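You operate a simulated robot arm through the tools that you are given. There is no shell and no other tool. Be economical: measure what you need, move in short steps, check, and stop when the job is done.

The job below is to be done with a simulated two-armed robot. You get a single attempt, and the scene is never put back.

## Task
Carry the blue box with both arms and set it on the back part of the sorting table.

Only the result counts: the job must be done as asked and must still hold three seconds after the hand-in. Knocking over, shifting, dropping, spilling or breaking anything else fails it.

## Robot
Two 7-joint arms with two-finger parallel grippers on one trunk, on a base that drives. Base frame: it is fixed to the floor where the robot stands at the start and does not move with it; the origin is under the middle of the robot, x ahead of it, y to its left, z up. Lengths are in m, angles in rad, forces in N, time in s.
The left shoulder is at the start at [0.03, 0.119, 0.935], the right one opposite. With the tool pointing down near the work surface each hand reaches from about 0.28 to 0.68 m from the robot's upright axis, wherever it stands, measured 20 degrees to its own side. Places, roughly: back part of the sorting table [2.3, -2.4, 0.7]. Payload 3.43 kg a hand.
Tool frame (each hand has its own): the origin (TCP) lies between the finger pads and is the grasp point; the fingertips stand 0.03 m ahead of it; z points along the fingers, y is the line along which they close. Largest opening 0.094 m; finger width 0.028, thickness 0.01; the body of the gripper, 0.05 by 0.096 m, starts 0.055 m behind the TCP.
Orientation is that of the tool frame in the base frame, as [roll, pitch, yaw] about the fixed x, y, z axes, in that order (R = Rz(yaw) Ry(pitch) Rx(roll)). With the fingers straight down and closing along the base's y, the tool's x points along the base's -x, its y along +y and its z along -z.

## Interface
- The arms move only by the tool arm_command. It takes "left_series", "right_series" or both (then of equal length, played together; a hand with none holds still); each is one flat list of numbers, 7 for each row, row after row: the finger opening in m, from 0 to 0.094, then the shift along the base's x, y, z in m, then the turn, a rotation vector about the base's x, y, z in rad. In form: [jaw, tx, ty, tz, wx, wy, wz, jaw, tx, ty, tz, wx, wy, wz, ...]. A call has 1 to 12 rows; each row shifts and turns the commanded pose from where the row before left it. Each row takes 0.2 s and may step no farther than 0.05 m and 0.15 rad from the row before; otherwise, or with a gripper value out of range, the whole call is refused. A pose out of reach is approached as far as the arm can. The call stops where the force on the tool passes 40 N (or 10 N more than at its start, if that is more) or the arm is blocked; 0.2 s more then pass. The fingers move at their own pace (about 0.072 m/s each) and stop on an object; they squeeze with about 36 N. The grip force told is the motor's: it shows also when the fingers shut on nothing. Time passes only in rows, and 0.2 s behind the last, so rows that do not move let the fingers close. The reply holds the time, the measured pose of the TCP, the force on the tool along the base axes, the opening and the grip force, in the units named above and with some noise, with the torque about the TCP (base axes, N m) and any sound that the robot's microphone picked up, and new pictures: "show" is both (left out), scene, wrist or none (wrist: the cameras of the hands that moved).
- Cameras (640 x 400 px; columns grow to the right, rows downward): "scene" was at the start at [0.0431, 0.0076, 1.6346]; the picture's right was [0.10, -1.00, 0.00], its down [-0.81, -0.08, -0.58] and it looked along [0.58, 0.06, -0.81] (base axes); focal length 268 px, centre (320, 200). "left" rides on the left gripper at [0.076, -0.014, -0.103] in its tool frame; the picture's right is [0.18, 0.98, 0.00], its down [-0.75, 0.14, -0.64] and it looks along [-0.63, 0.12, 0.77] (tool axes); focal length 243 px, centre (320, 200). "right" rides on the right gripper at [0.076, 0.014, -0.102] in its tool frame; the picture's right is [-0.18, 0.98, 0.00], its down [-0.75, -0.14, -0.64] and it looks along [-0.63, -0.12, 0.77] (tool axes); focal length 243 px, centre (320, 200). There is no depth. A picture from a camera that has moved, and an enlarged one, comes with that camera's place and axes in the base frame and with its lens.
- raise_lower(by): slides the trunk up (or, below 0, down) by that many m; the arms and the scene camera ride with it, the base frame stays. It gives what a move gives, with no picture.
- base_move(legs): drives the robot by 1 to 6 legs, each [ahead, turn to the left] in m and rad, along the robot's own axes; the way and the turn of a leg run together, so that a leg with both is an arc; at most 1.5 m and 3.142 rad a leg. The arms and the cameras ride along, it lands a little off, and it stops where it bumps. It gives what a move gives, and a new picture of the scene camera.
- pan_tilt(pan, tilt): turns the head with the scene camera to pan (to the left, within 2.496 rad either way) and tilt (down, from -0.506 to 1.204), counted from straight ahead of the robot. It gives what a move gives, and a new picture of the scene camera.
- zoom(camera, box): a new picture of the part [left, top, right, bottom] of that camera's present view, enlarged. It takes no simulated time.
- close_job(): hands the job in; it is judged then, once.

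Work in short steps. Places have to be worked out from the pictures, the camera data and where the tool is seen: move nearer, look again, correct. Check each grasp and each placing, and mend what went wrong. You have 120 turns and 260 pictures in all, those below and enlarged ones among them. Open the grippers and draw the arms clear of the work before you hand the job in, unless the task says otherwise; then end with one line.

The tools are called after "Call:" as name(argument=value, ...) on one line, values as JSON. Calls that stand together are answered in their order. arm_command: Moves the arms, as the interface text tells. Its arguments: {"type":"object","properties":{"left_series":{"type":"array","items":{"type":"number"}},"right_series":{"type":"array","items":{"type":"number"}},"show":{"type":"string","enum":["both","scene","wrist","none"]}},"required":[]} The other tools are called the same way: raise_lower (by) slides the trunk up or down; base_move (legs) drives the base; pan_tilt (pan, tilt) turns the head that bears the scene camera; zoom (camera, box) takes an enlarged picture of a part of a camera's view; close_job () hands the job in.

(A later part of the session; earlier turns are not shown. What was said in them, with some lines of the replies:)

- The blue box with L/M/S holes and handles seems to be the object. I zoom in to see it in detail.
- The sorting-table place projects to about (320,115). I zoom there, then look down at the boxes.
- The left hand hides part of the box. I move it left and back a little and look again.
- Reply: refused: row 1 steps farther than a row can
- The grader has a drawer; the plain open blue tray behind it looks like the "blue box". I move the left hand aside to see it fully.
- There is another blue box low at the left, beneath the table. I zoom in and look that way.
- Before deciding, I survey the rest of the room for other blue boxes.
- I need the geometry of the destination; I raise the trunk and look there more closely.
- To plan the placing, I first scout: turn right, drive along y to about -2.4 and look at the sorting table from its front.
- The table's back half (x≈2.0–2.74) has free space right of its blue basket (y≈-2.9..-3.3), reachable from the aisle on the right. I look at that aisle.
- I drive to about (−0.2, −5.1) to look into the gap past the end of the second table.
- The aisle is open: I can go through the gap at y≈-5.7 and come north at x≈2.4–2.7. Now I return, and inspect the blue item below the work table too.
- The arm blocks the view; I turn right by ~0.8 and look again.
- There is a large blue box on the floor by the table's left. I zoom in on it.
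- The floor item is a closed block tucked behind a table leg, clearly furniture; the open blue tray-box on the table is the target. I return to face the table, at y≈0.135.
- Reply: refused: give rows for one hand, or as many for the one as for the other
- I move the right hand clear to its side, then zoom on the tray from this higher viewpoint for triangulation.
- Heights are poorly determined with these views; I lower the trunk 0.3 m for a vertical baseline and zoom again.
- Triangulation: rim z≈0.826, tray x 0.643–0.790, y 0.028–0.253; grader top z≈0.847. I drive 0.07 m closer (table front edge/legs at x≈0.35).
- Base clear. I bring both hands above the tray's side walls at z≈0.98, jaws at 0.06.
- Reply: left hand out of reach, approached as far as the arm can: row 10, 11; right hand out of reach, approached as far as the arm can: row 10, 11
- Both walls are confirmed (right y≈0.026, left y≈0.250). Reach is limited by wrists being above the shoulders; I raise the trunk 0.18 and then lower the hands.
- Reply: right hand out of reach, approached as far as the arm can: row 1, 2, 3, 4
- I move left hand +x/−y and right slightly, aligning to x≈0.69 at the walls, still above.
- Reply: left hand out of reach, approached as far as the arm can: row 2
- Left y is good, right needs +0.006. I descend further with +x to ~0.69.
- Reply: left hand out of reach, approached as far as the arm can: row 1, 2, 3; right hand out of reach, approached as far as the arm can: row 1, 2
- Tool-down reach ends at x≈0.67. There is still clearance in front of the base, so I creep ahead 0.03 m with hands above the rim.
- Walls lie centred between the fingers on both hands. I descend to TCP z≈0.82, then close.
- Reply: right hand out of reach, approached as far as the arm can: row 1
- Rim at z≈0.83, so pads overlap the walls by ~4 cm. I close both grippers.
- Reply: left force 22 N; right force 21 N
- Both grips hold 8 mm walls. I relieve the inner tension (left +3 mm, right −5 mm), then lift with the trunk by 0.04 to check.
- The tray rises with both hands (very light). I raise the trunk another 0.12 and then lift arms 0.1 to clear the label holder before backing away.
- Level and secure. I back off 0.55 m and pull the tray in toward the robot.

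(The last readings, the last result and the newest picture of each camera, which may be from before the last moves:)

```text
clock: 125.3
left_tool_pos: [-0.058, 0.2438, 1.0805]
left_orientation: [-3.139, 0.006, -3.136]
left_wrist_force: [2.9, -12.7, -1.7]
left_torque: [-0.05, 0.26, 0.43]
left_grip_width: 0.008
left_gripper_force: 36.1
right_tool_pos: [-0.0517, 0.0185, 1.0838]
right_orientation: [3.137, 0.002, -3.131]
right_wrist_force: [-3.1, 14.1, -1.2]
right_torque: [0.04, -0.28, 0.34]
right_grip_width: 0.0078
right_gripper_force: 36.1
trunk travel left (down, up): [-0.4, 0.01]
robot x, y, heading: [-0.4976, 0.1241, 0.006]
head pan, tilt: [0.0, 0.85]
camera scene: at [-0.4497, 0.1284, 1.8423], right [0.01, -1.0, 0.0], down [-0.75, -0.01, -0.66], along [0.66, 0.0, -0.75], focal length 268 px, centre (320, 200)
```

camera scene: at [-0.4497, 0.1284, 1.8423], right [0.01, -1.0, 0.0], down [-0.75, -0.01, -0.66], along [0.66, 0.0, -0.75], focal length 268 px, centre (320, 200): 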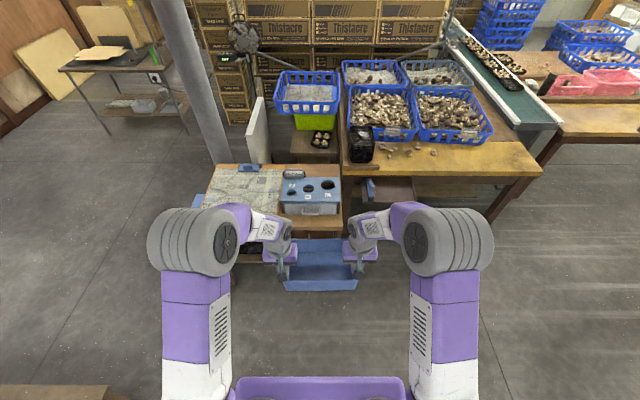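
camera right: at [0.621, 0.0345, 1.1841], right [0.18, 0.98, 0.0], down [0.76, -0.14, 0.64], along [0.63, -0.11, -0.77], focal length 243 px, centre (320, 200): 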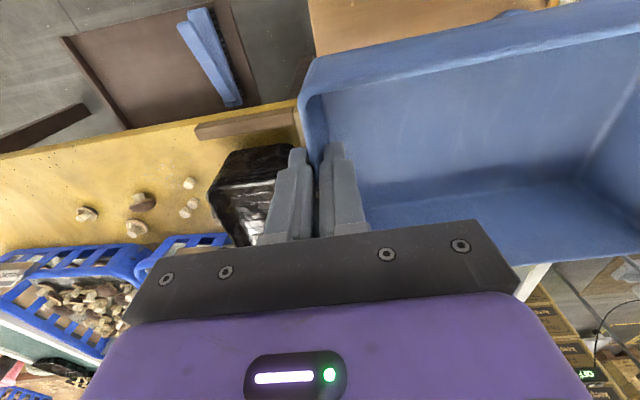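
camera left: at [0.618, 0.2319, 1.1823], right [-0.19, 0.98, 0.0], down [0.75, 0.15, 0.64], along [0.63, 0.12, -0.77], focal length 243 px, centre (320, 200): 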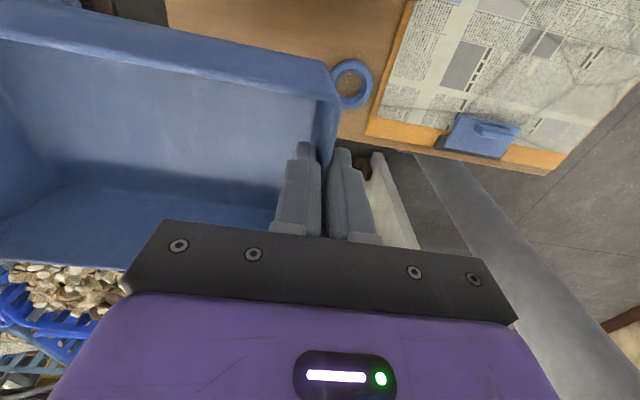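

Tray held near the body. I relieve the slight stretch, then turn right and drive to y≈-5.2.

Call:
arm_command(left_series=[0, 0, -0.002, 0, 0, 0, 0, 0, 0, 0, 0, 0, 0, 0], right_series=[0, 0, 0.002, 0, 0, 0, 0, 0, 0, 0, 0, 0, 0, 0], show="none")

Call:
base_move(legs=[[0, -0.8], [0, -0.777], [1.33, 0], [1.33, 0], [1.33, 0], [1.33, 0]])

Call:
pan_tilt(pan=1.3, tilt=0.5)

```text
clock: 125.9
left_tool_pos: [-0.0568, 0.2427, 1.0791]
left_orientation: [-3.141, 0.0, -3.133]
left_wrist_force: [3.3, -2.0, -1.7]
left_torque: [-0.03, -0.28, 0.29]
left_grip_width: 0.0078
left_gripper_force: 36.1
right_tool_pos: [-0.0508, 0.018, 1.0832]
right_orientation: [-3.141, -0.002, -3.136]
right_wrist_force: [-3.0, 1.7, -0.8]
right_torque: [-0.01, 0.35, 0.43]
right_grip_width: 0.0081
right_gripper_force: 35.8
trunk travel left (down, up): [-0.4, 0.01]
robot x, y, heading: [-0.4972, 0.1257, 0.01]
head pan, tilt: [0.0, 0.85]
```

```text
clock: 155.5
left_tool_pos: [-0.2433, -5.6409, 1.0798]
left_orientation: [3.14, 0.001, 1.61]
left_wrist_force: [20.2, -1.8, -1.2]
left_torque: [0.05, 0.0, 0.27]
left_grip_width: 0.0083
left_gripper_force: 35.6
right_tool_pos: [-0.47, -5.6539, 1.0831]
right_orientation: [3.141, -0.001, 1.607]
right_wrist_force: [-21.2, 2.1, -0.9]
right_torque: [0.01, 0.01, 0.42]
right_grip_width: 0.0082
right_gripper_force: 36.6
trunk travel left (down, up): [-0.4, 0.01]
robot x, y, heading: [-0.3714, -5.2026, -1.535]
head pan, tilt: [0.0, 0.85]
camera scene: at [-0.3698, -5.2524, 1.8422], right [-1.0, -0.04, 0.0], down [-0.03, 0.75, -0.66], along [0.02, -0.66, -0.75], focal length 268 px, centre (320, 200)
```

scene: 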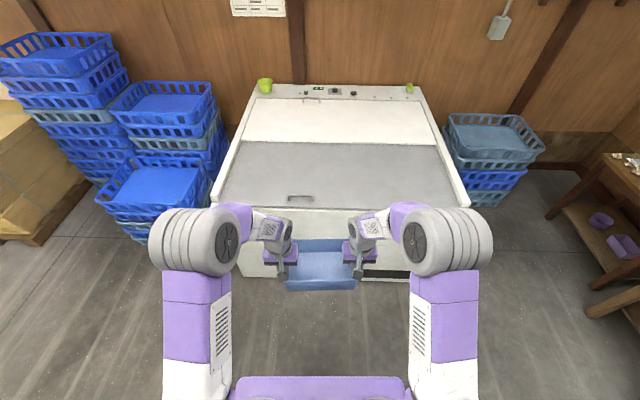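

```text
clock: 157.0
left_tool_pos: [-0.2438, -5.6396, 1.0794]
left_orientation: [-3.141, 0.0, 1.609]
left_wrist_force: [1.4, -2.8, -0.5]
left_torque: [0.01, 0.02, 0.17]
left_grip_width: 0.0082
left_gripper_force: 36.0
right_tool_pos: [-0.4694, -5.6534, 1.0824]
right_orientation: [-3.142, 0.001, 1.606]
right_wrist_force: [-0.3, 2.9, -1.0]
right_torque: [0.06, 0.04, 0.31]
right_grip_width: 0.0077
right_gripper_force: 35.8
trunk travel left (down, up): [-0.4, 0.01]
robot x, y, heading: [-0.3759, -5.2056, -1.531]
head pan, tilt: [1.3, 0.499]
camera scene: at [-0.2842, -5.1954, 1.8722], right [-0.23, -0.97, 0.0], down [-0.47, 0.11, -0.88], along [0.85, -0.2, -0.48], focal length 268 px, centre (320, 200)
```

scene: 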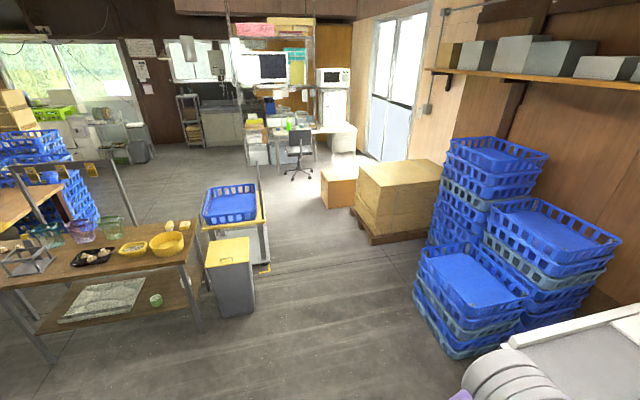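

Channel between the cart (y≈-5.17) and pallets (y≈-6.3) is clear. I swing east and drive to about (1.0, −5.7), facing +x.

Call:
base_move(legs=[[0, 1.186], [1.46, 0], [0, 0.345]])

Call:
pan_tilt(pan=0.3, tilt=0.6)

```text
clock: 168.3
left_tool_pos: [1.4515, -5.6045, 1.0777]
left_orientation: [3.14, -0.001, 3.133]
left_wrist_force: [2.6, 3.9, -0.8]
left_torque: [-0.02, 0.0, 0.2]
left_grip_width: 0.008
left_gripper_force: 35.9
right_tool_pos: [1.4539, -5.8301, 1.0828]
right_orientation: [-3.141, 0.0, 3.131]
right_wrist_force: [-2.6, -2.1, -0.8]
right_torque: [0.01, 0.1, 0.36]
right_grip_width: 0.0082
right_gripper_force: 35.4
trunk travel left (down, up): [-0.4, 0.01]
robot x, y, heading: [1.0111, -5.7084, -0.012]
head pan, tilt: [1.3, 0.499]
camera scene: at [1.0062, -5.6234, 1.8722], right [0.96, -0.28, 0.0], down [-0.13, -0.46, -0.88], along [0.24, 0.84, -0.48], focal length 268 px, centre (320, 200)
```

scene: 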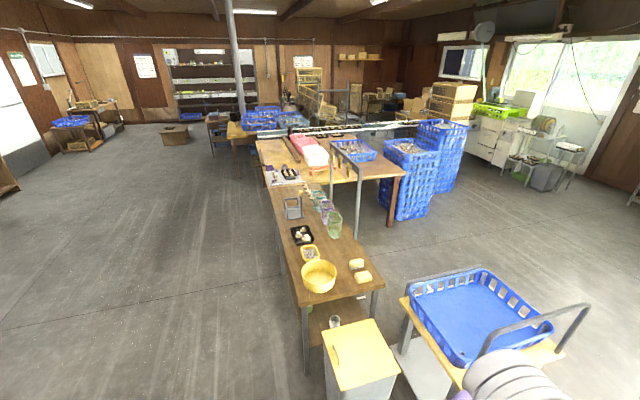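

```text
clock: 169.6
left_tool_pos: [1.4519, -5.6044, 1.0796]
left_orientation: [3.139, 0.0, 3.134]
left_wrist_force: [1.5, 0.0, -1.4]
left_torque: [-0.03, 0.05, 0.13]
left_grip_width: 0.0082
left_gripper_force: 36.2
right_tool_pos: [1.4539, -5.8302, 1.0826]
right_orientation: [3.141, 0.001, 3.131]
right_wrist_force: [-1.9, 0.3, -1.6]
right_torque: [0.0, 0.03, 0.31]
right_grip_width: 0.0079
right_gripper_force: 35.8
trunk travel left (down, up): [-0.4, 0.01]
robot x, y, heading: [1.0096, -5.7108, -0.012]
head pan, tilt: [0.3, 0.6]
camera scene: at [1.0654, -5.6858, 1.8631], right [0.29, -0.96, 0.0], down [-0.54, -0.16, -0.83], along [0.79, 0.24, -0.56], focal length 268 px, centre (320, 200)
```

scene: 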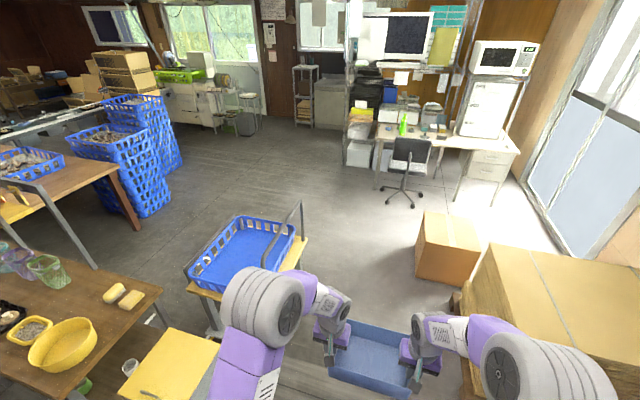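

The cart handle is at ≈(2.39,−5.17) and the carton corner ≈(2.87,−6.03); I pass diagonally between them, then head north to about (2.85, −4.75).

Call:
base_move(legs=[[0, -0.138], [1.0, 0], [0, 0.6], [0.95, 0]])

Call:
pan_tilt(pan=1.2, tilt=0.7)

```text
clock: 181.5
left_tool_pos: [3.1928, -5.18, 1.0791]
left_orientation: [3.141, -0.002, -2.708]
left_wrist_force: [1.2, 0.8, -1.1]
left_torque: [-0.03, -0.01, 0.14]
left_grip_width: 0.0083
left_gripper_force: 35.6
right_tool_pos: [3.2929, -5.3835, 1.0825]
right_orientation: [3.141, 0.0, -2.711]
right_wrist_force: [-1.2, -1.3, -1.5]
right_torque: [0.0, 0.02, 0.31]
right_grip_width: 0.0078
right_gripper_force: 35.8
trunk travel left (down, up): [-0.4, 0.01]
robot x, y, heading: [2.8404, -5.4616, 0.432]
head pan, tilt: [0.3, 0.6]
camera scene: at [2.8804, -5.4199, 1.8631], right [0.67, -0.74, 0.0], down [-0.42, -0.38, -0.83], along [0.61, 0.55, -0.56], focal length 268 px, centre (320, 200)
```

scene: 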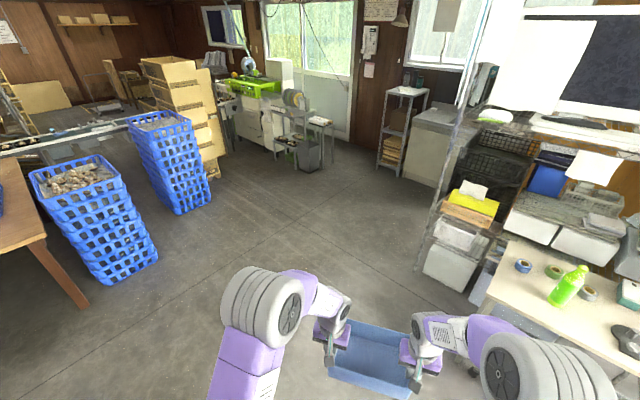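

```text
clock: 182.7
left_tool_pos: [3.1934, -5.1802, 1.0791]
left_orientation: [3.14, 0.001, -2.709]
left_wrist_force: [1.3, 0.5, 0.4]
left_torque: [-0.03, 0.06, 0.14]
left_grip_width: 0.0079
left_gripper_force: 36.2
right_tool_pos: [3.2925, -5.3834, 1.0822]
right_orientation: [3.141, 0.001, -2.709]
right_wrist_force: [-1.0, -0.7, -0.9]
right_torque: [0.06, -0.01, 0.29]
right_grip_width: 0.008
right_gripper_force: 36.1
trunk travel left (down, up): [-0.4, 0.01]
robot x, y, heading: [2.8398, -5.4693, 0.43]
head pan, tilt: [1.201, 0.7]
camera scene: at [2.8095, -5.3942, 1.8545], right [1.0, 0.06, 0.0], down [0.04, -0.64, -0.76], along [-0.05, 0.76, -0.64], focal length 268 px, centre (320, 200)
```

scene: 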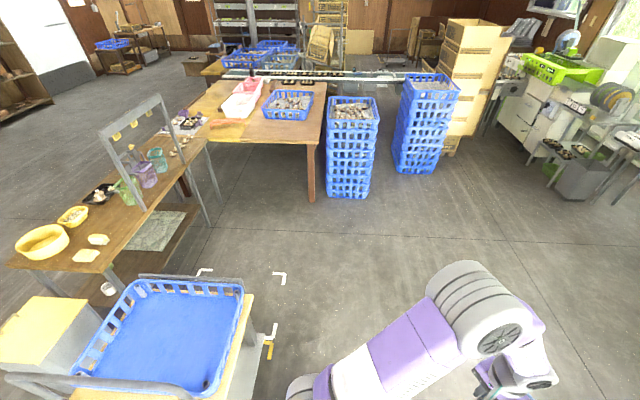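

The way north is clear. I turn to face +y, go to y≈−4.3, angle over to about (2.4, −3.8) and face the table.

Call:
base_move(legs=[[0, 1.141], [1.17, 0], [0, 0.67], [0.65, 0], [0, -0.67]])

Call:
pan_tilt(pan=0, tilt=0.85)

```text
clock: 198.3
left_tool_pos: [2.3492, -3.3349, 1.0789]
left_orientation: [3.14, 0.0, -1.584]
left_wrist_force: [-0.3, 3.2, -0.7]
left_torque: [-0.12, -0.02, 0.17]
left_grip_width: 0.0081
left_gripper_force: 36.6
right_tool_pos: [2.5756, -3.3354, 1.0829]
right_orientation: [-3.141, 0.0, -1.587]
right_wrist_force: [-0.1, -1.2, -0.8]
right_torque: [0.06, 0.0, 0.28]
right_grip_width: 0.0082
right_gripper_force: 35.6
trunk travel left (down, up): [-0.4, 0.01]
robot x, y, heading: [2.4553, -3.7803, 1.558]
head pan, tilt: [1.201, 0.7]
camera scene: at [2.3764, -3.7752, 1.8545], right [0.38, 0.93, 0.0], down [0.6, -0.24, -0.76], along [-0.71, 0.29, -0.64], focal length 268 px, centre (320, 200)
```

scene: 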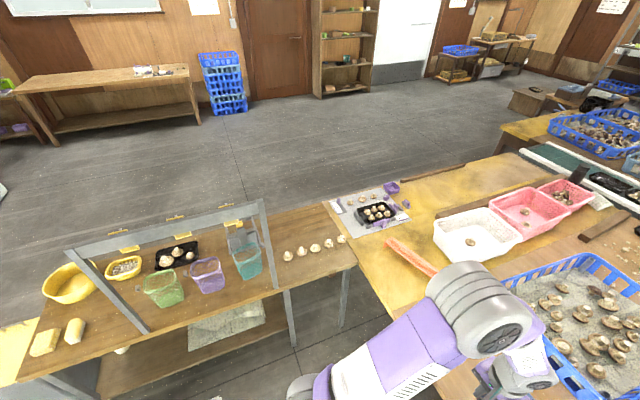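

```text
clock: 199.7
left_tool_pos: [2.3485, -3.3356, 1.0781]
left_orientation: [3.141, 0.0, -1.585]
left_wrist_force: [-0.6, 1.8, -0.7]
left_torque: [-0.03, -0.02, 0.11]
left_grip_width: 0.0083
left_gripper_force: 35.9
right_tool_pos: [2.574, -3.335, 1.0825]
right_orientation: [3.141, 0.0, -1.588]
right_wrist_force: [0.2, -1.1, -0.2]
right_torque: [-0.07, 0.03, 0.25]
right_grip_width: 0.008
right_gripper_force: 35.8
trunk travel left (down, up): [-0.4, 0.01]
robot x, y, heading: [2.4537, -3.7787, 1.554]
head pan, tilt: [0.0, 0.85]
camera scene: at [2.4561, -3.729, 1.8422], right [1.0, -0.02, 0.0], down [-0.01, -0.75, -0.66], along [0.01, 0.66, -0.75], focal length 268 px, centre (320, 200)
```

scene: 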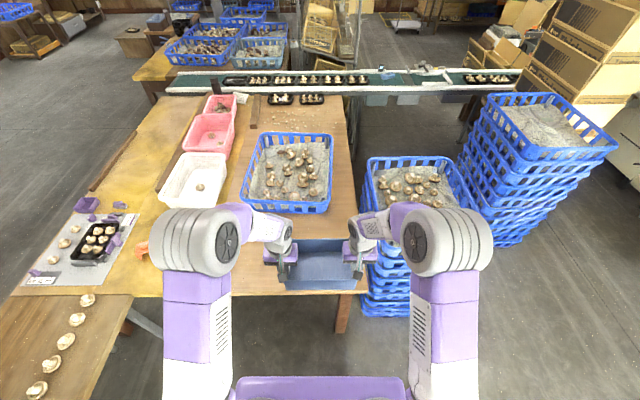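

Great position: the free spot right of the basket is ahead (y −3.27..−2.82, x 2.03..2.64). I drive ahead 0.12, then extend the hands forward ~0.17 and slightly left.

Call:
base_move(legs=[[0.12, 0]])

Call:
arm_command(left_series=[0, -0.012, 0.035, 0, 0, 0, 0, 0, -0.012, 0.035, 0, 0, 0, 0, 0, -0.012, 0.035, 0, 0, 0, 0, 0, -0.012, 0.035, 0, 0, 0, 0, 0, -0.012, 0.025, 0, 0, 0, 0], right_series=[0, -0.012, 0.035, 0, 0, 0, 0, 0, -0.012, 0.035, 0, 0, 0, 0, 0, -0.012, 0.035, 0, 0, 0, 0, 0, -0.012, 0.035, 0, 0, 0, 0, 0, -0.012, 0.025, 0, 0, 0, 0], show="both")

```text
clock: 201.0
left_tool_pos: [2.3515, -3.2179, 1.0794]
left_orientation: [3.14, 0.0, -1.584]
left_wrist_force: [-0.1, 1.6, -1.2]
left_torque: [0.08, -0.02, 0.09]
left_grip_width: 0.0082
left_gripper_force: 35.7
right_tool_pos: [2.5766, -3.2178, 1.0823]
right_orientation: [3.141, -0.002, -1.587]
right_wrist_force: [0.0, -2.0, -1.5]
right_torque: [-0.14, -0.01, 0.26]
right_grip_width: 0.0079
right_gripper_force: 36.2
trunk travel left (down, up): [-0.4, 0.01]
robot x, y, heading: [2.4547, -3.6568, 1.55]
head pan, tilt: [0.0, 0.85]
camera scene: at [2.4581, -3.6116, 1.8423], right [1.0, -0.02, 0.0], down [-0.01, -0.75, -0.66], along [0.01, 0.66, -0.75], focal length 268 px, centre (320, 200)
```

scene: 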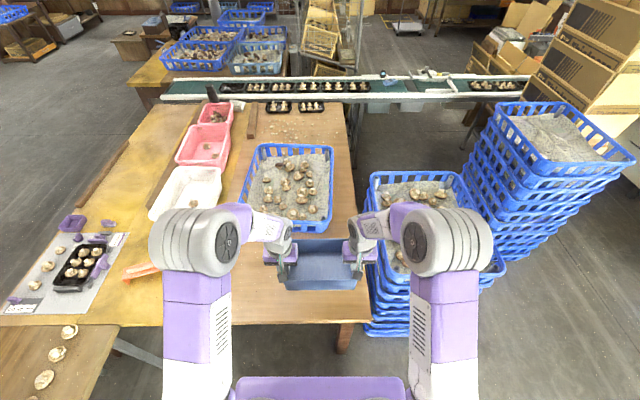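

```text
clock: 202.2
left_tool_pos: [2.2899, -3.0502, 1.0776]
left_orientation: [-3.141, -0.001, -1.583]
left_wrist_force: [-0.7, 0.9, -0.7]
left_torque: [-0.27, -0.03, -0.03]
left_grip_width: 0.0078
left_gripper_force: 35.3
right_tool_pos: [2.5161, -3.0505, 1.0825]
right_orientation: [3.141, -0.003, -1.587]
right_wrist_force: [1.1, -0.2, -1.0]
right_torque: [0.15, -0.01, 0.14]
right_grip_width: 0.0082
right_gripper_force: 36.3
trunk travel left (down, up): [-0.4, 0.01]
robot x, y, heading: [2.4586, -3.6577, 1.559]
head pan, tilt: [0.0, 0.85]
camera scene: at [2.4573, -3.6091, 1.8421], right [1.0, -0.02, 0.0], down [-0.01, -0.75, -0.66], along [0.01, 0.66, -0.75], focal length 268 px, centre (320, 200)
camera right: at [2.5007, -3.1264, 1.1847], right [-0.98, 0.2, 0.0], down [0.15, 0.75, 0.64], along [0.13, 0.63, -0.77], focal length 243 px, centre (320, 200)
camera left: at [2.3037, -3.1276, 1.181], right [-0.99, -0.17, 0.0], down [-0.13, 0.76, 0.64], along [-0.11, 0.63, -0.77], focal length 243 px, centre (320, 200)
```

scene: 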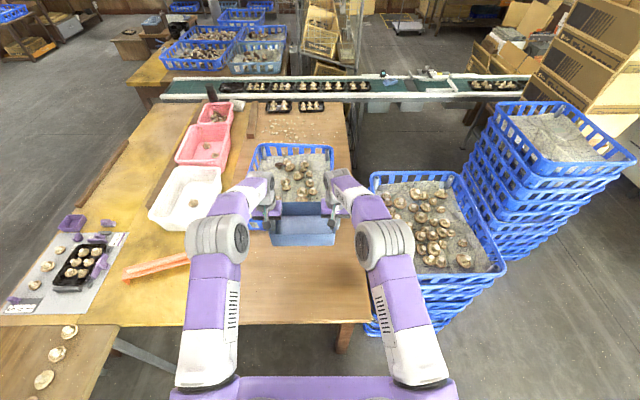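
right: 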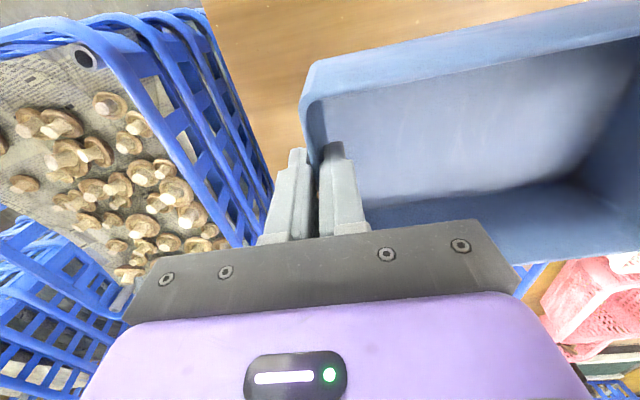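
left: 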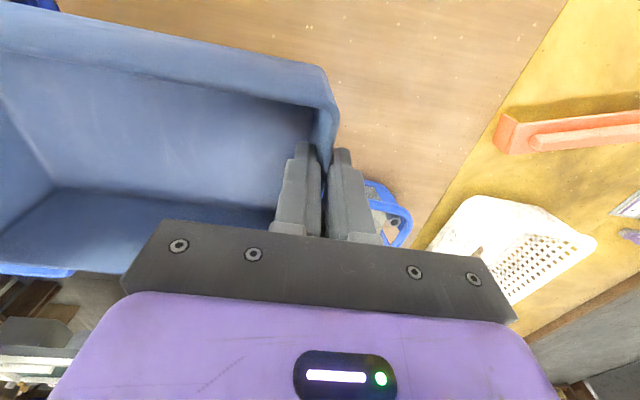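

The tray hangs above the free spot. I lower the trunk 0.15 and check clearances.

Call:
raise_lower(by=-0.15)

Call:
pan_tilt(pan=0, tilt=0.95)

Call:
zoom(camera="left", box=[0, 0, 640, 400])

Call:
zoom(camera="right", box=[0, 0, 640, 400])

```text
clock: 203.9
left_tool_pos: [2.2916, -3.051, 0.9295]
left_orientation: [3.139, -0.002, -1.583]
left_wrist_force: [-1.4, 1.1, -1.7]
left_torque: [0.18, -0.03, 0.05]
left_grip_width: 0.008
left_gripper_force: 35.3
right_tool_pos: [2.5155, -3.0509, 0.9335]
right_orientation: [-3.141, 0.0, -1.586]
right_wrist_force: [1.5, -0.4, -0.1]
right_torque: [-0.22, 0.02, 0.21]
right_grip_width: 0.0079
right_gripper_force: 35.7
trunk travel left (down, up): [-0.25, 0.16]
robot x, y, heading: [2.4583, -3.6606, 1.557]
head pan, tilt: [0.0, 0.85]
```

```text
clock: 204.6
left_tool_pos: [2.2915, -3.0516, 0.9296]
left_orientation: [3.139, -0.001, -1.583]
left_wrist_force: [-1.8, 1.9, -0.7]
left_torque: [0.13, 0.0, 0.05]
left_grip_width: 0.0079
left_gripper_force: 36.5
right_tool_pos: [2.5165, -3.0512, 0.9334]
right_orientation: [3.14, -0.002, -1.587]
right_wrist_force: [1.8, -1.3, -1.6]
right_torque: [-0.19, 0.02, 0.17]
right_grip_width: 0.0077
right_gripper_force: 35.8
trunk travel left (down, up): [-0.25, 0.16]
robot x, y, heading: [2.4597, -3.6597, 1.558]
head pan, tilt: [0.0, 0.949]
camera scene: at [2.458, -3.6161, 1.6847], right [1.0, -0.02, 0.0], down [-0.01, -0.81, -0.58], along [0.01, 0.58, -0.81], focal length 268 px, centre (320, 200)
```

scene: 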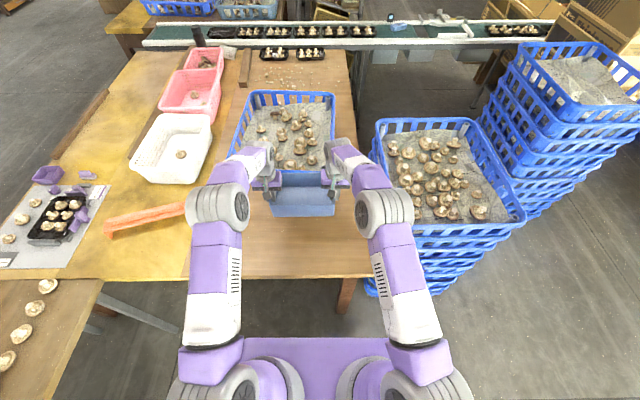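

```text
1.00 times, centred on (320, 200) of left (not enlarged: the box is as wide or as high as the picture)
camera zoom: at [2.3044, -3.1287, 1.0316], right [-0.99, -0.17, 0.0], down [-0.13, 0.76, 0.64], along [-0.11, 0.63, -0.77], focal length 243 px, centre (320, 200)
```

zoom: 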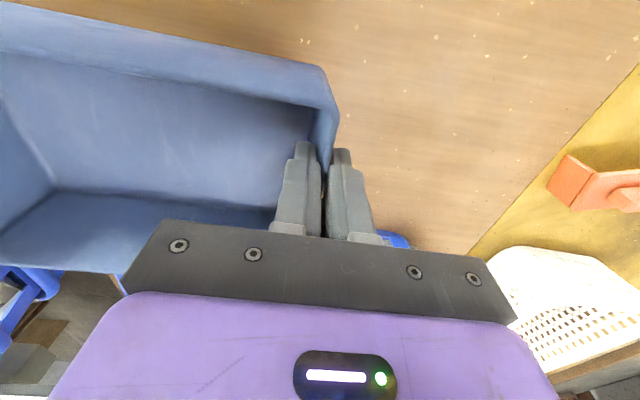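

```text
1.00 times, centred on (320, 200) of right (not enlarged: the box is as wide or as high as the picture)
camera zoom: at [2.5013, -3.1274, 1.0356], right [-0.98, 0.2, 0.0], down [0.15, 0.75, 0.64], along [0.13, 0.63, -0.77], focal length 243 px, centre (320, 200)
```

zoom: 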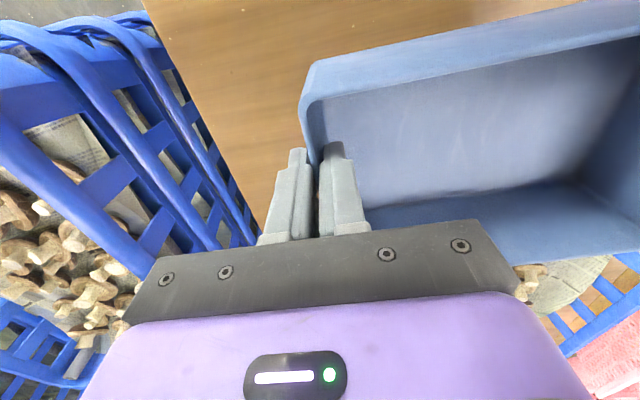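

Gap to basket and stack looks good; tray bottom is ≈0.85, table ≈0.70. I lower both hands 0.10 in small rows.

Call:
arm_command(left_series=[0, 0, 0, -0.02, 0, 0, 0, 0, 0, 0, -0.02, 0, 0, 0, 0, 0, 0, -0.02, 0, 0, 0, 0, 0, 0, -0.02, 0, 0, 0, 0, 0, 0, -0.02, 0, 0, 0], right_series=[0, 0, 0, -0.02, 0, 0, 0, 0, 0, 0, -0.02, 0, 0, 0, 0, 0, 0, -0.02, 0, 0, 0, 0, 0, 0, -0.02, 0, 0, 0, 0, 0, 0, -0.022, 0, 0, 0], show="both")

Call:
zoom(camera="scene", box=[220, 120, 420, 245])

```text
clock: 205.8
left_tool_pos: [2.2914, -3.0521, 0.8297]
left_orientation: [3.139, -0.001, -1.582]
left_wrist_force: [0.8, -1.1, -1.2]
left_torque: [-0.29, -0.03, -0.14]
left_grip_width: 0.0079
left_gripper_force: 36.1
right_tool_pos: [2.5186, -3.0527, 0.8315]
right_orientation: [-3.141, -0.001, -1.588]
right_wrist_force: [-0.7, 1.0, -1.0]
right_torque: [0.23, 0.0, -0.1]
right_grip_width: 0.0081
right_gripper_force: 35.7
trunk travel left (down, up): [-0.25, 0.16]
robot x, y, heading: [2.4554, -3.6636, 1.555]
head pan, tilt: [0.0, 0.949]
camera scene: at [2.4579, -3.6154, 1.6846], right [1.0, -0.02, 0.0], down [-0.01, -0.81, -0.58], along [0.01, 0.58, -0.81], focal length 268 px, centre (320, 200)
camera right: at [2.5015, -3.1279, 0.9329], right [-0.98, 0.2, 0.0], down [0.15, 0.75, 0.64], along [0.13, 0.63, -0.77], focal length 243 px, centre (320, 200)
camera left: at [2.3045, -3.1277, 0.932], right [-0.99, -0.17, 0.0], down [-0.13, 0.76, 0.64], along [-0.11, 0.63, -0.77], focal length 243 px, centre (320, 200)
```

scene: 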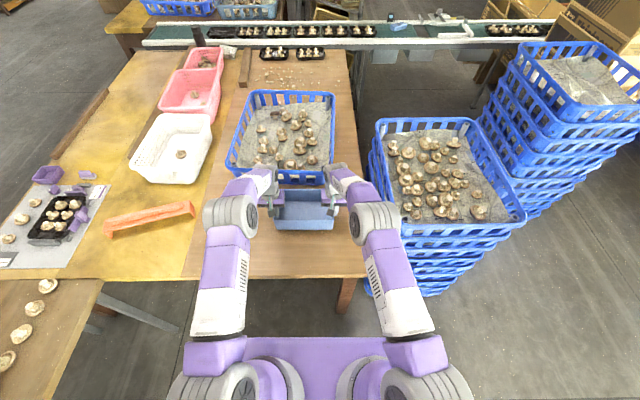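
right: 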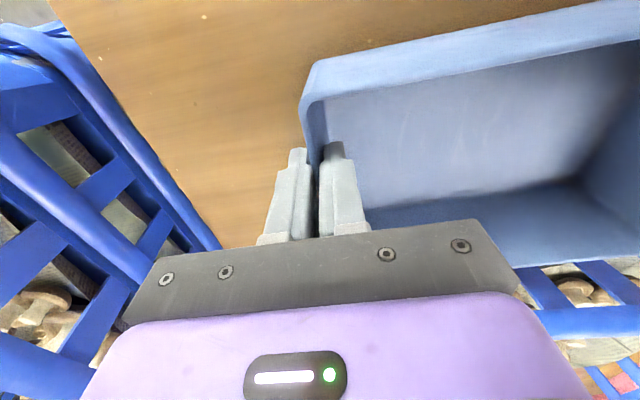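
left: 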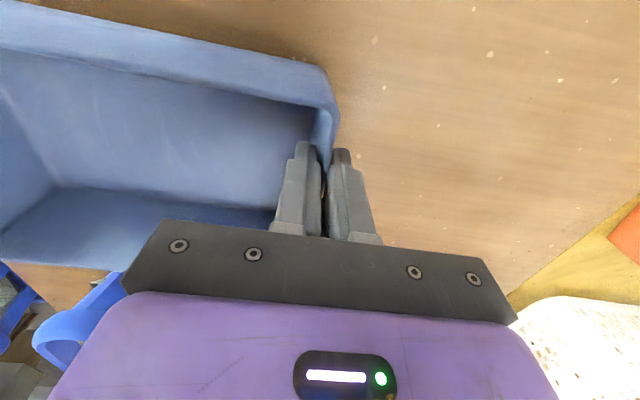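

```text
3.20 times, centred on (320, 182) of scene
camera zoom: at [2.4579, -3.6154, 1.6846], right [1.0, -0.02, 0.0], down [-0.01, -0.81, -0.58], along [0.01, 0.58, -0.81], focal length 857 px, centre (320, 256)
```

zoom: 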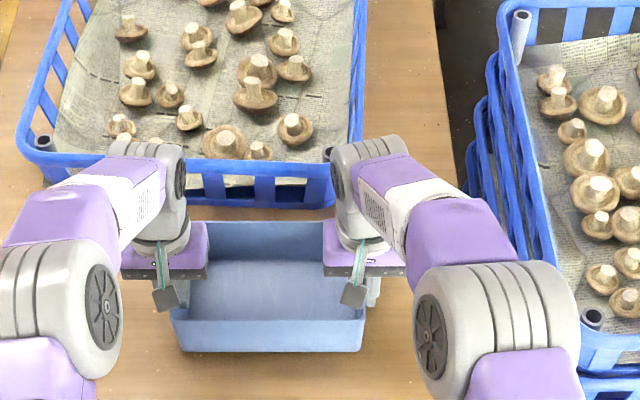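

Bottom is near the table. I lower in fine 8-mm rows, watching the force.

Call:
arm_command(left_series=[0, 0, 0, -0.008, 0, 0, 0, 0, 0, 0, -0.008, 0, 0, 0, 0, 0, 0, -0.008, 0, 0, 0, 0, 0, 0, -0.008, 0, 0, 0], right_series=[0, 0, 0, -0.008, 0, 0, 0, 0, 0, 0, -0.008, 0, 0, 0, 0, 0, 0, -0.008, 0, 0, 0, 0, 0, 0, -0.009, 0, 0, 0], show="wrist")

Call:
zoom(camera="scene", box=[220, 150, 420, 275])

```text
clock: 206.8
left_tool_pos: [2.2918, -3.053, 0.8021]
left_orientation: [3.139, 0.008, -1.583]
left_wrist_force: [-4.3, 0.0, 28.9]
left_torque: [-0.04, -0.77, -0.44]
left_grip_width: 0.0091
left_gripper_force: 35.6
right_tool_pos: [2.5174, -3.0534, 0.8052]
right_orientation: [3.139, 0.009, -1.589]
right_wrist_force: [4.4, 0.2, 29.1]
right_torque: [0.12, 0.7, 0.06]
right_grip_width: 0.009
right_gripper_force: 36.1
trunk travel left (down, up): [-0.25, 0.16]
robot x, y, heading: [2.4564, -3.6608, 1.555]
head pan, tilt: [0.0, 0.949]
camera right: at [2.5011, -3.1299, 0.9058], right [-0.98, 0.2, 0.0], down [0.15, 0.75, 0.65], along [0.13, 0.64, -0.76], focal length 243 px, centre (320, 200)
camera left: at [2.3048, -3.1306, 0.9039], right [-0.98, -0.17, 0.0], down [-0.13, 0.75, 0.65], along [-0.11, 0.64, -0.76], focal length 243 px, centre (320, 200)
```

right: 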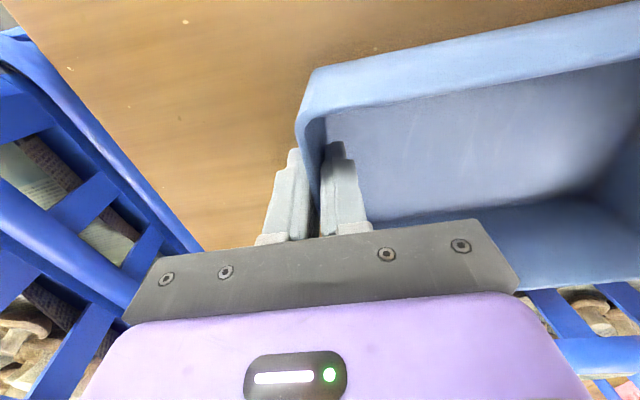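
left: 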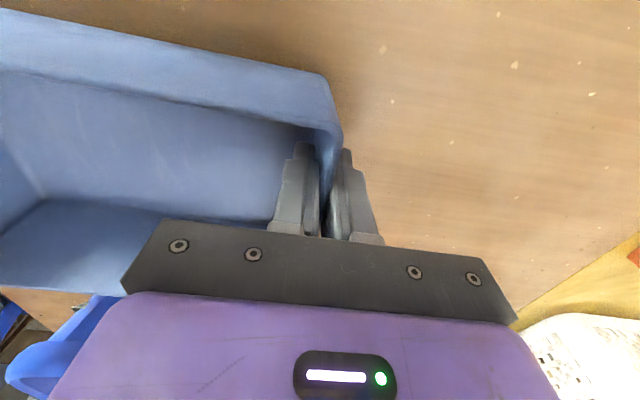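

```text
3.20 times, centred on (320, 212) of scene
camera zoom: at [2.4584, -3.6228, 1.685], right [1.0, -0.02, 0.0], down [-0.01, -0.81, -0.59], along [0.01, 0.59, -0.81], focal length 857 px, centre (320, 160)
```

zoom: 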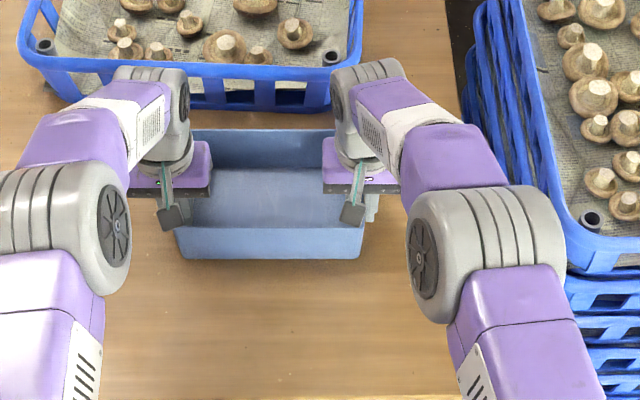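

Contact on both hands (≈29 N): the tray is on the table. I relieve 4 mm, then open both grippers slowly.

Call:
arm_command(left_series=[0, 0, 0, 0.004, 0, 0, 0, 0, 0, 0, 0, 0, 0, 0, 0.02, 0, 0, 0, 0, 0, 0, 0.04, 0, 0, 0, 0, 0, 0.05, 0, 0, 0, 0, 0, 0, 0.05, 0, 0, 0, 0, 0, 0], right_series=[0, 0, 0, 0.004, 0, 0, 0, 0, 0, 0, 0, 0, 0, 0, 0.02, 0, 0, 0, 0, 0, 0, 0.04, 0, 0, 0, 0, 0, 0.05, 0, 0, 0, 0, 0, 0, 0.05, 0, 0, 0, 0, 0, 0], show="wrist")

```text
refused: series must hold 7 numbers for each row
```

I fix the row length and repeat.

Call:
arm_command(left_series=[0, 0, 0, 0.004, 0, 0, 0, 0, 0, 0, 0, 0, 0, 0, 0.02, 0, 0, 0, 0, 0, 0, 0.04, 0, 0, 0, 0, 0, 0, 0.05, 0, 0, 0, 0, 0, 0], right_series=[0, 0, 0, 0.004, 0, 0, 0, 0, 0, 0, 0, 0, 0, 0, 0.02, 0, 0, 0, 0, 0, 0, 0.04, 0, 0, 0, 0, 0, 0, 0.05, 0, 0, 0, 0, 0, 0], show="wrist")

```text
clock: 208.0
left_tool_pos: [2.2924, -3.0519, 0.8014]
left_orientation: [3.14, 0.0, -1.582]
left_wrist_force: [0.4, 0.1, 0.8]
left_torque: [0.01, 0.02, -0.02]
left_grip_width: 0.0499
left_gripper_force: 0.0
right_tool_pos: [2.516, -3.0516, 0.8034]
right_orientation: [-3.141, -0.001, -1.587]
right_wrist_force: [-0.6, 0.7, 0.9]
right_torque: [-0.01, 0.0, 0.0]
right_grip_width: 0.0502
right_gripper_force: 0.0
trunk travel left (down, up): [-0.25, 0.16]
robot x, y, heading: [2.4588, -3.6618, 1.554]
head pan, tilt: [0.0, 0.949]
camera right: at [2.5009, -3.1281, 0.905], right [-0.98, 0.2, 0.0], down [0.15, 0.75, 0.64], along [0.13, 0.63, -0.77], focal length 243 px, centre (320, 200)
camera left: at [2.3052, -3.1283, 0.9037], right [-0.99, -0.17, 0.0], down [-0.13, 0.76, 0.64], along [-0.11, 0.63, -0.77], focal length 243 px, centre (320, 200)
```

right: 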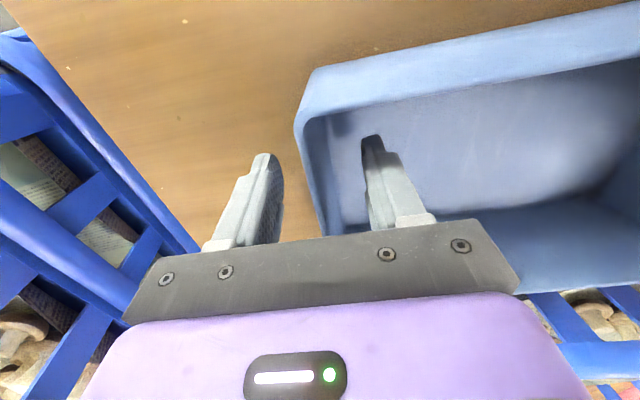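
left: 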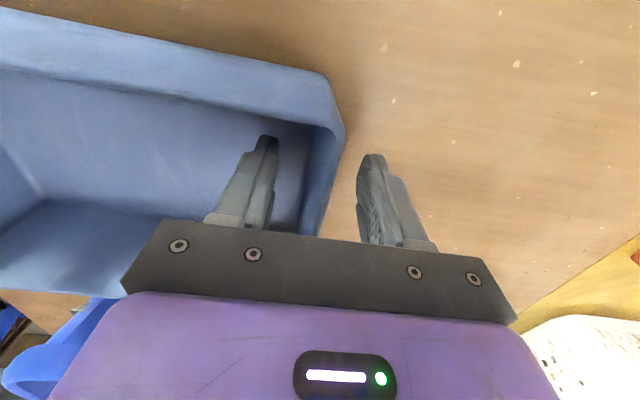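

Released cleanly. I lift both hands straight up 0.16, then drive back clear and inspect.

Call:
arm_command(left_series=[0.05, 0, 0, 0.02, 0, 0, 0, 0.05, 0, 0, 0.03, 0, 0, 0, 0.05, 0, 0, 0.03, 0, 0, 0, 0.05, 0, 0, 0.03, 0, 0, 0, 0.05, 0, 0, 0.03, 0, 0, 0, 0.05, 0, 0, 0.03, 0, 0, 0], right_series=[0.05, 0, 0, 0.02, 0, 0, 0, 0.05, 0, 0, 0.03, 0, 0, 0, 0.05, 0, 0, 0.03, 0, 0, 0, 0.05, 0, 0, 0.03, 0, 0, 0, 0.05, 0, 0, 0.03, 0, 0, 0, 0.05, 0, 0, 0.03, 0, 0, 0], show="none")

Call:
raise_lower(by=0.1)

Call:
base_move(legs=[[-0.35, 0]])

Call:
zoom(camera="scene", box=[180, 60, 420, 210])

```text
clock: 209.4
left_tool_pos: [2.2894, -3.0515, 0.9721]
left_orientation: [3.139, 0.001, -1.584]
left_wrist_force: [0.2, -0.3, 0.3]
left_torque: [-0.01, -0.03, 0.01]
left_grip_width: 0.0499
left_gripper_force: 0.2
right_tool_pos: [2.5167, -3.0542, 0.9741]
right_orientation: [-3.141, -0.002, -1.587]
right_wrist_force: [-0.2, -0.2, -0.3]
right_torque: [0.04, 0.01, 0.01]
right_grip_width: 0.0504
right_gripper_force: 0.1
trunk travel left (down, up): [-0.25, 0.16]
robot x, y, heading: [2.4599, -3.6603, 1.553]
head pan, tilt: [0.0, 0.949]
```

```text
clock: 210.7
left_tool_pos: [2.2896, -3.051, 1.0711]
left_orientation: [3.141, 0.0, -1.585]
left_wrist_force: [0.1, -0.1, 0.9]
left_torque: [0.02, 0.02, 0.03]
left_grip_width: 0.05
left_gripper_force: 0.1
right_tool_pos: [2.5183, -3.0519, 1.0721]
right_orientation: [3.141, -0.001, -1.587]
right_wrist_force: [0.1, 0.0, -0.5]
right_torque: [-0.02, 0.0, -0.01]
right_grip_width: 0.0499
right_gripper_force: 0.0
trunk travel left (down, up): [-0.35, 0.06]
robot x, y, heading: [2.4585, -3.6611, 1.548]
head pan, tilt: [0.0, 0.949]
```

```text
clock: 213.0
left_tool_pos: [2.2844, -3.3987, 1.0703]
left_orientation: [3.14, 0.0, -1.587]
left_wrist_force: [-0.3, -0.9, 0.5]
left_torque: [0.0, 0.0, -0.01]
left_grip_width: 0.0499
left_gripper_force: 0.1
right_tool_pos: [2.5132, -3.401, 1.0731]
right_orientation: [-3.141, 0.0, -1.59]
right_wrist_force: [1.1, -0.6, 0.0]
right_torque: [0.01, -0.02, -0.01]
right_grip_width: 0.0499
right_gripper_force: 0.0
trunk travel left (down, up): [-0.35, 0.06]
robot x, y, heading: [2.4504, -4.0069, 1.548]
head pan, tilt: [0.0, 0.949]
camera scene: at [2.4521, -3.9645, 1.7847], right [1.0, -0.02, 0.0], down [-0.02, -0.81, -0.58], along [0.01, 0.58, -0.81], focal length 268 px, centre (320, 200)
```

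scene: 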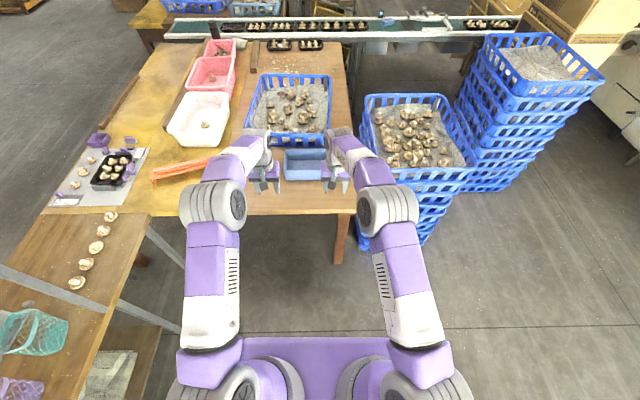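

```text
2.67 times, centred on (300, 135) of scene
camera zoom: at [2.4521, -3.9645, 1.7847], right [1.0, -0.02, 0.0], down [-0.02, -0.81, -0.58], along [0.01, 0.58, -0.81], focal length 714 px, centre (373, 373)
```

zoom: 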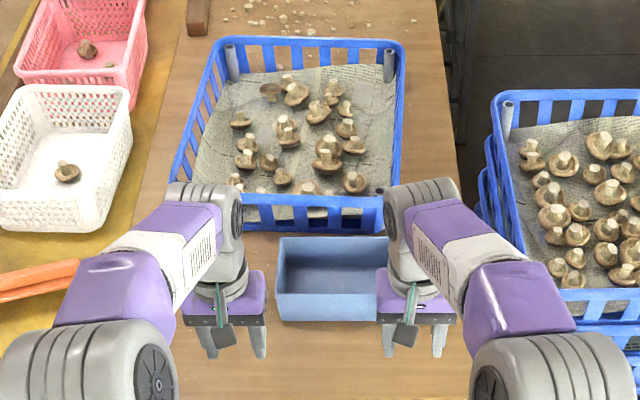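

The blue box stands upright on the brown back part of the sorting table, with both hands open and clear and nothing around it disturbed. I hand the job in.

Call:
close_job()

```text
The job is handed in.
```

I carried the blue open-topped box over with both arms and set it upright on the back part of the sorting table, just right of the mushroom basket. The grippers are open, the arms are clear, and I saw nothing else moved.
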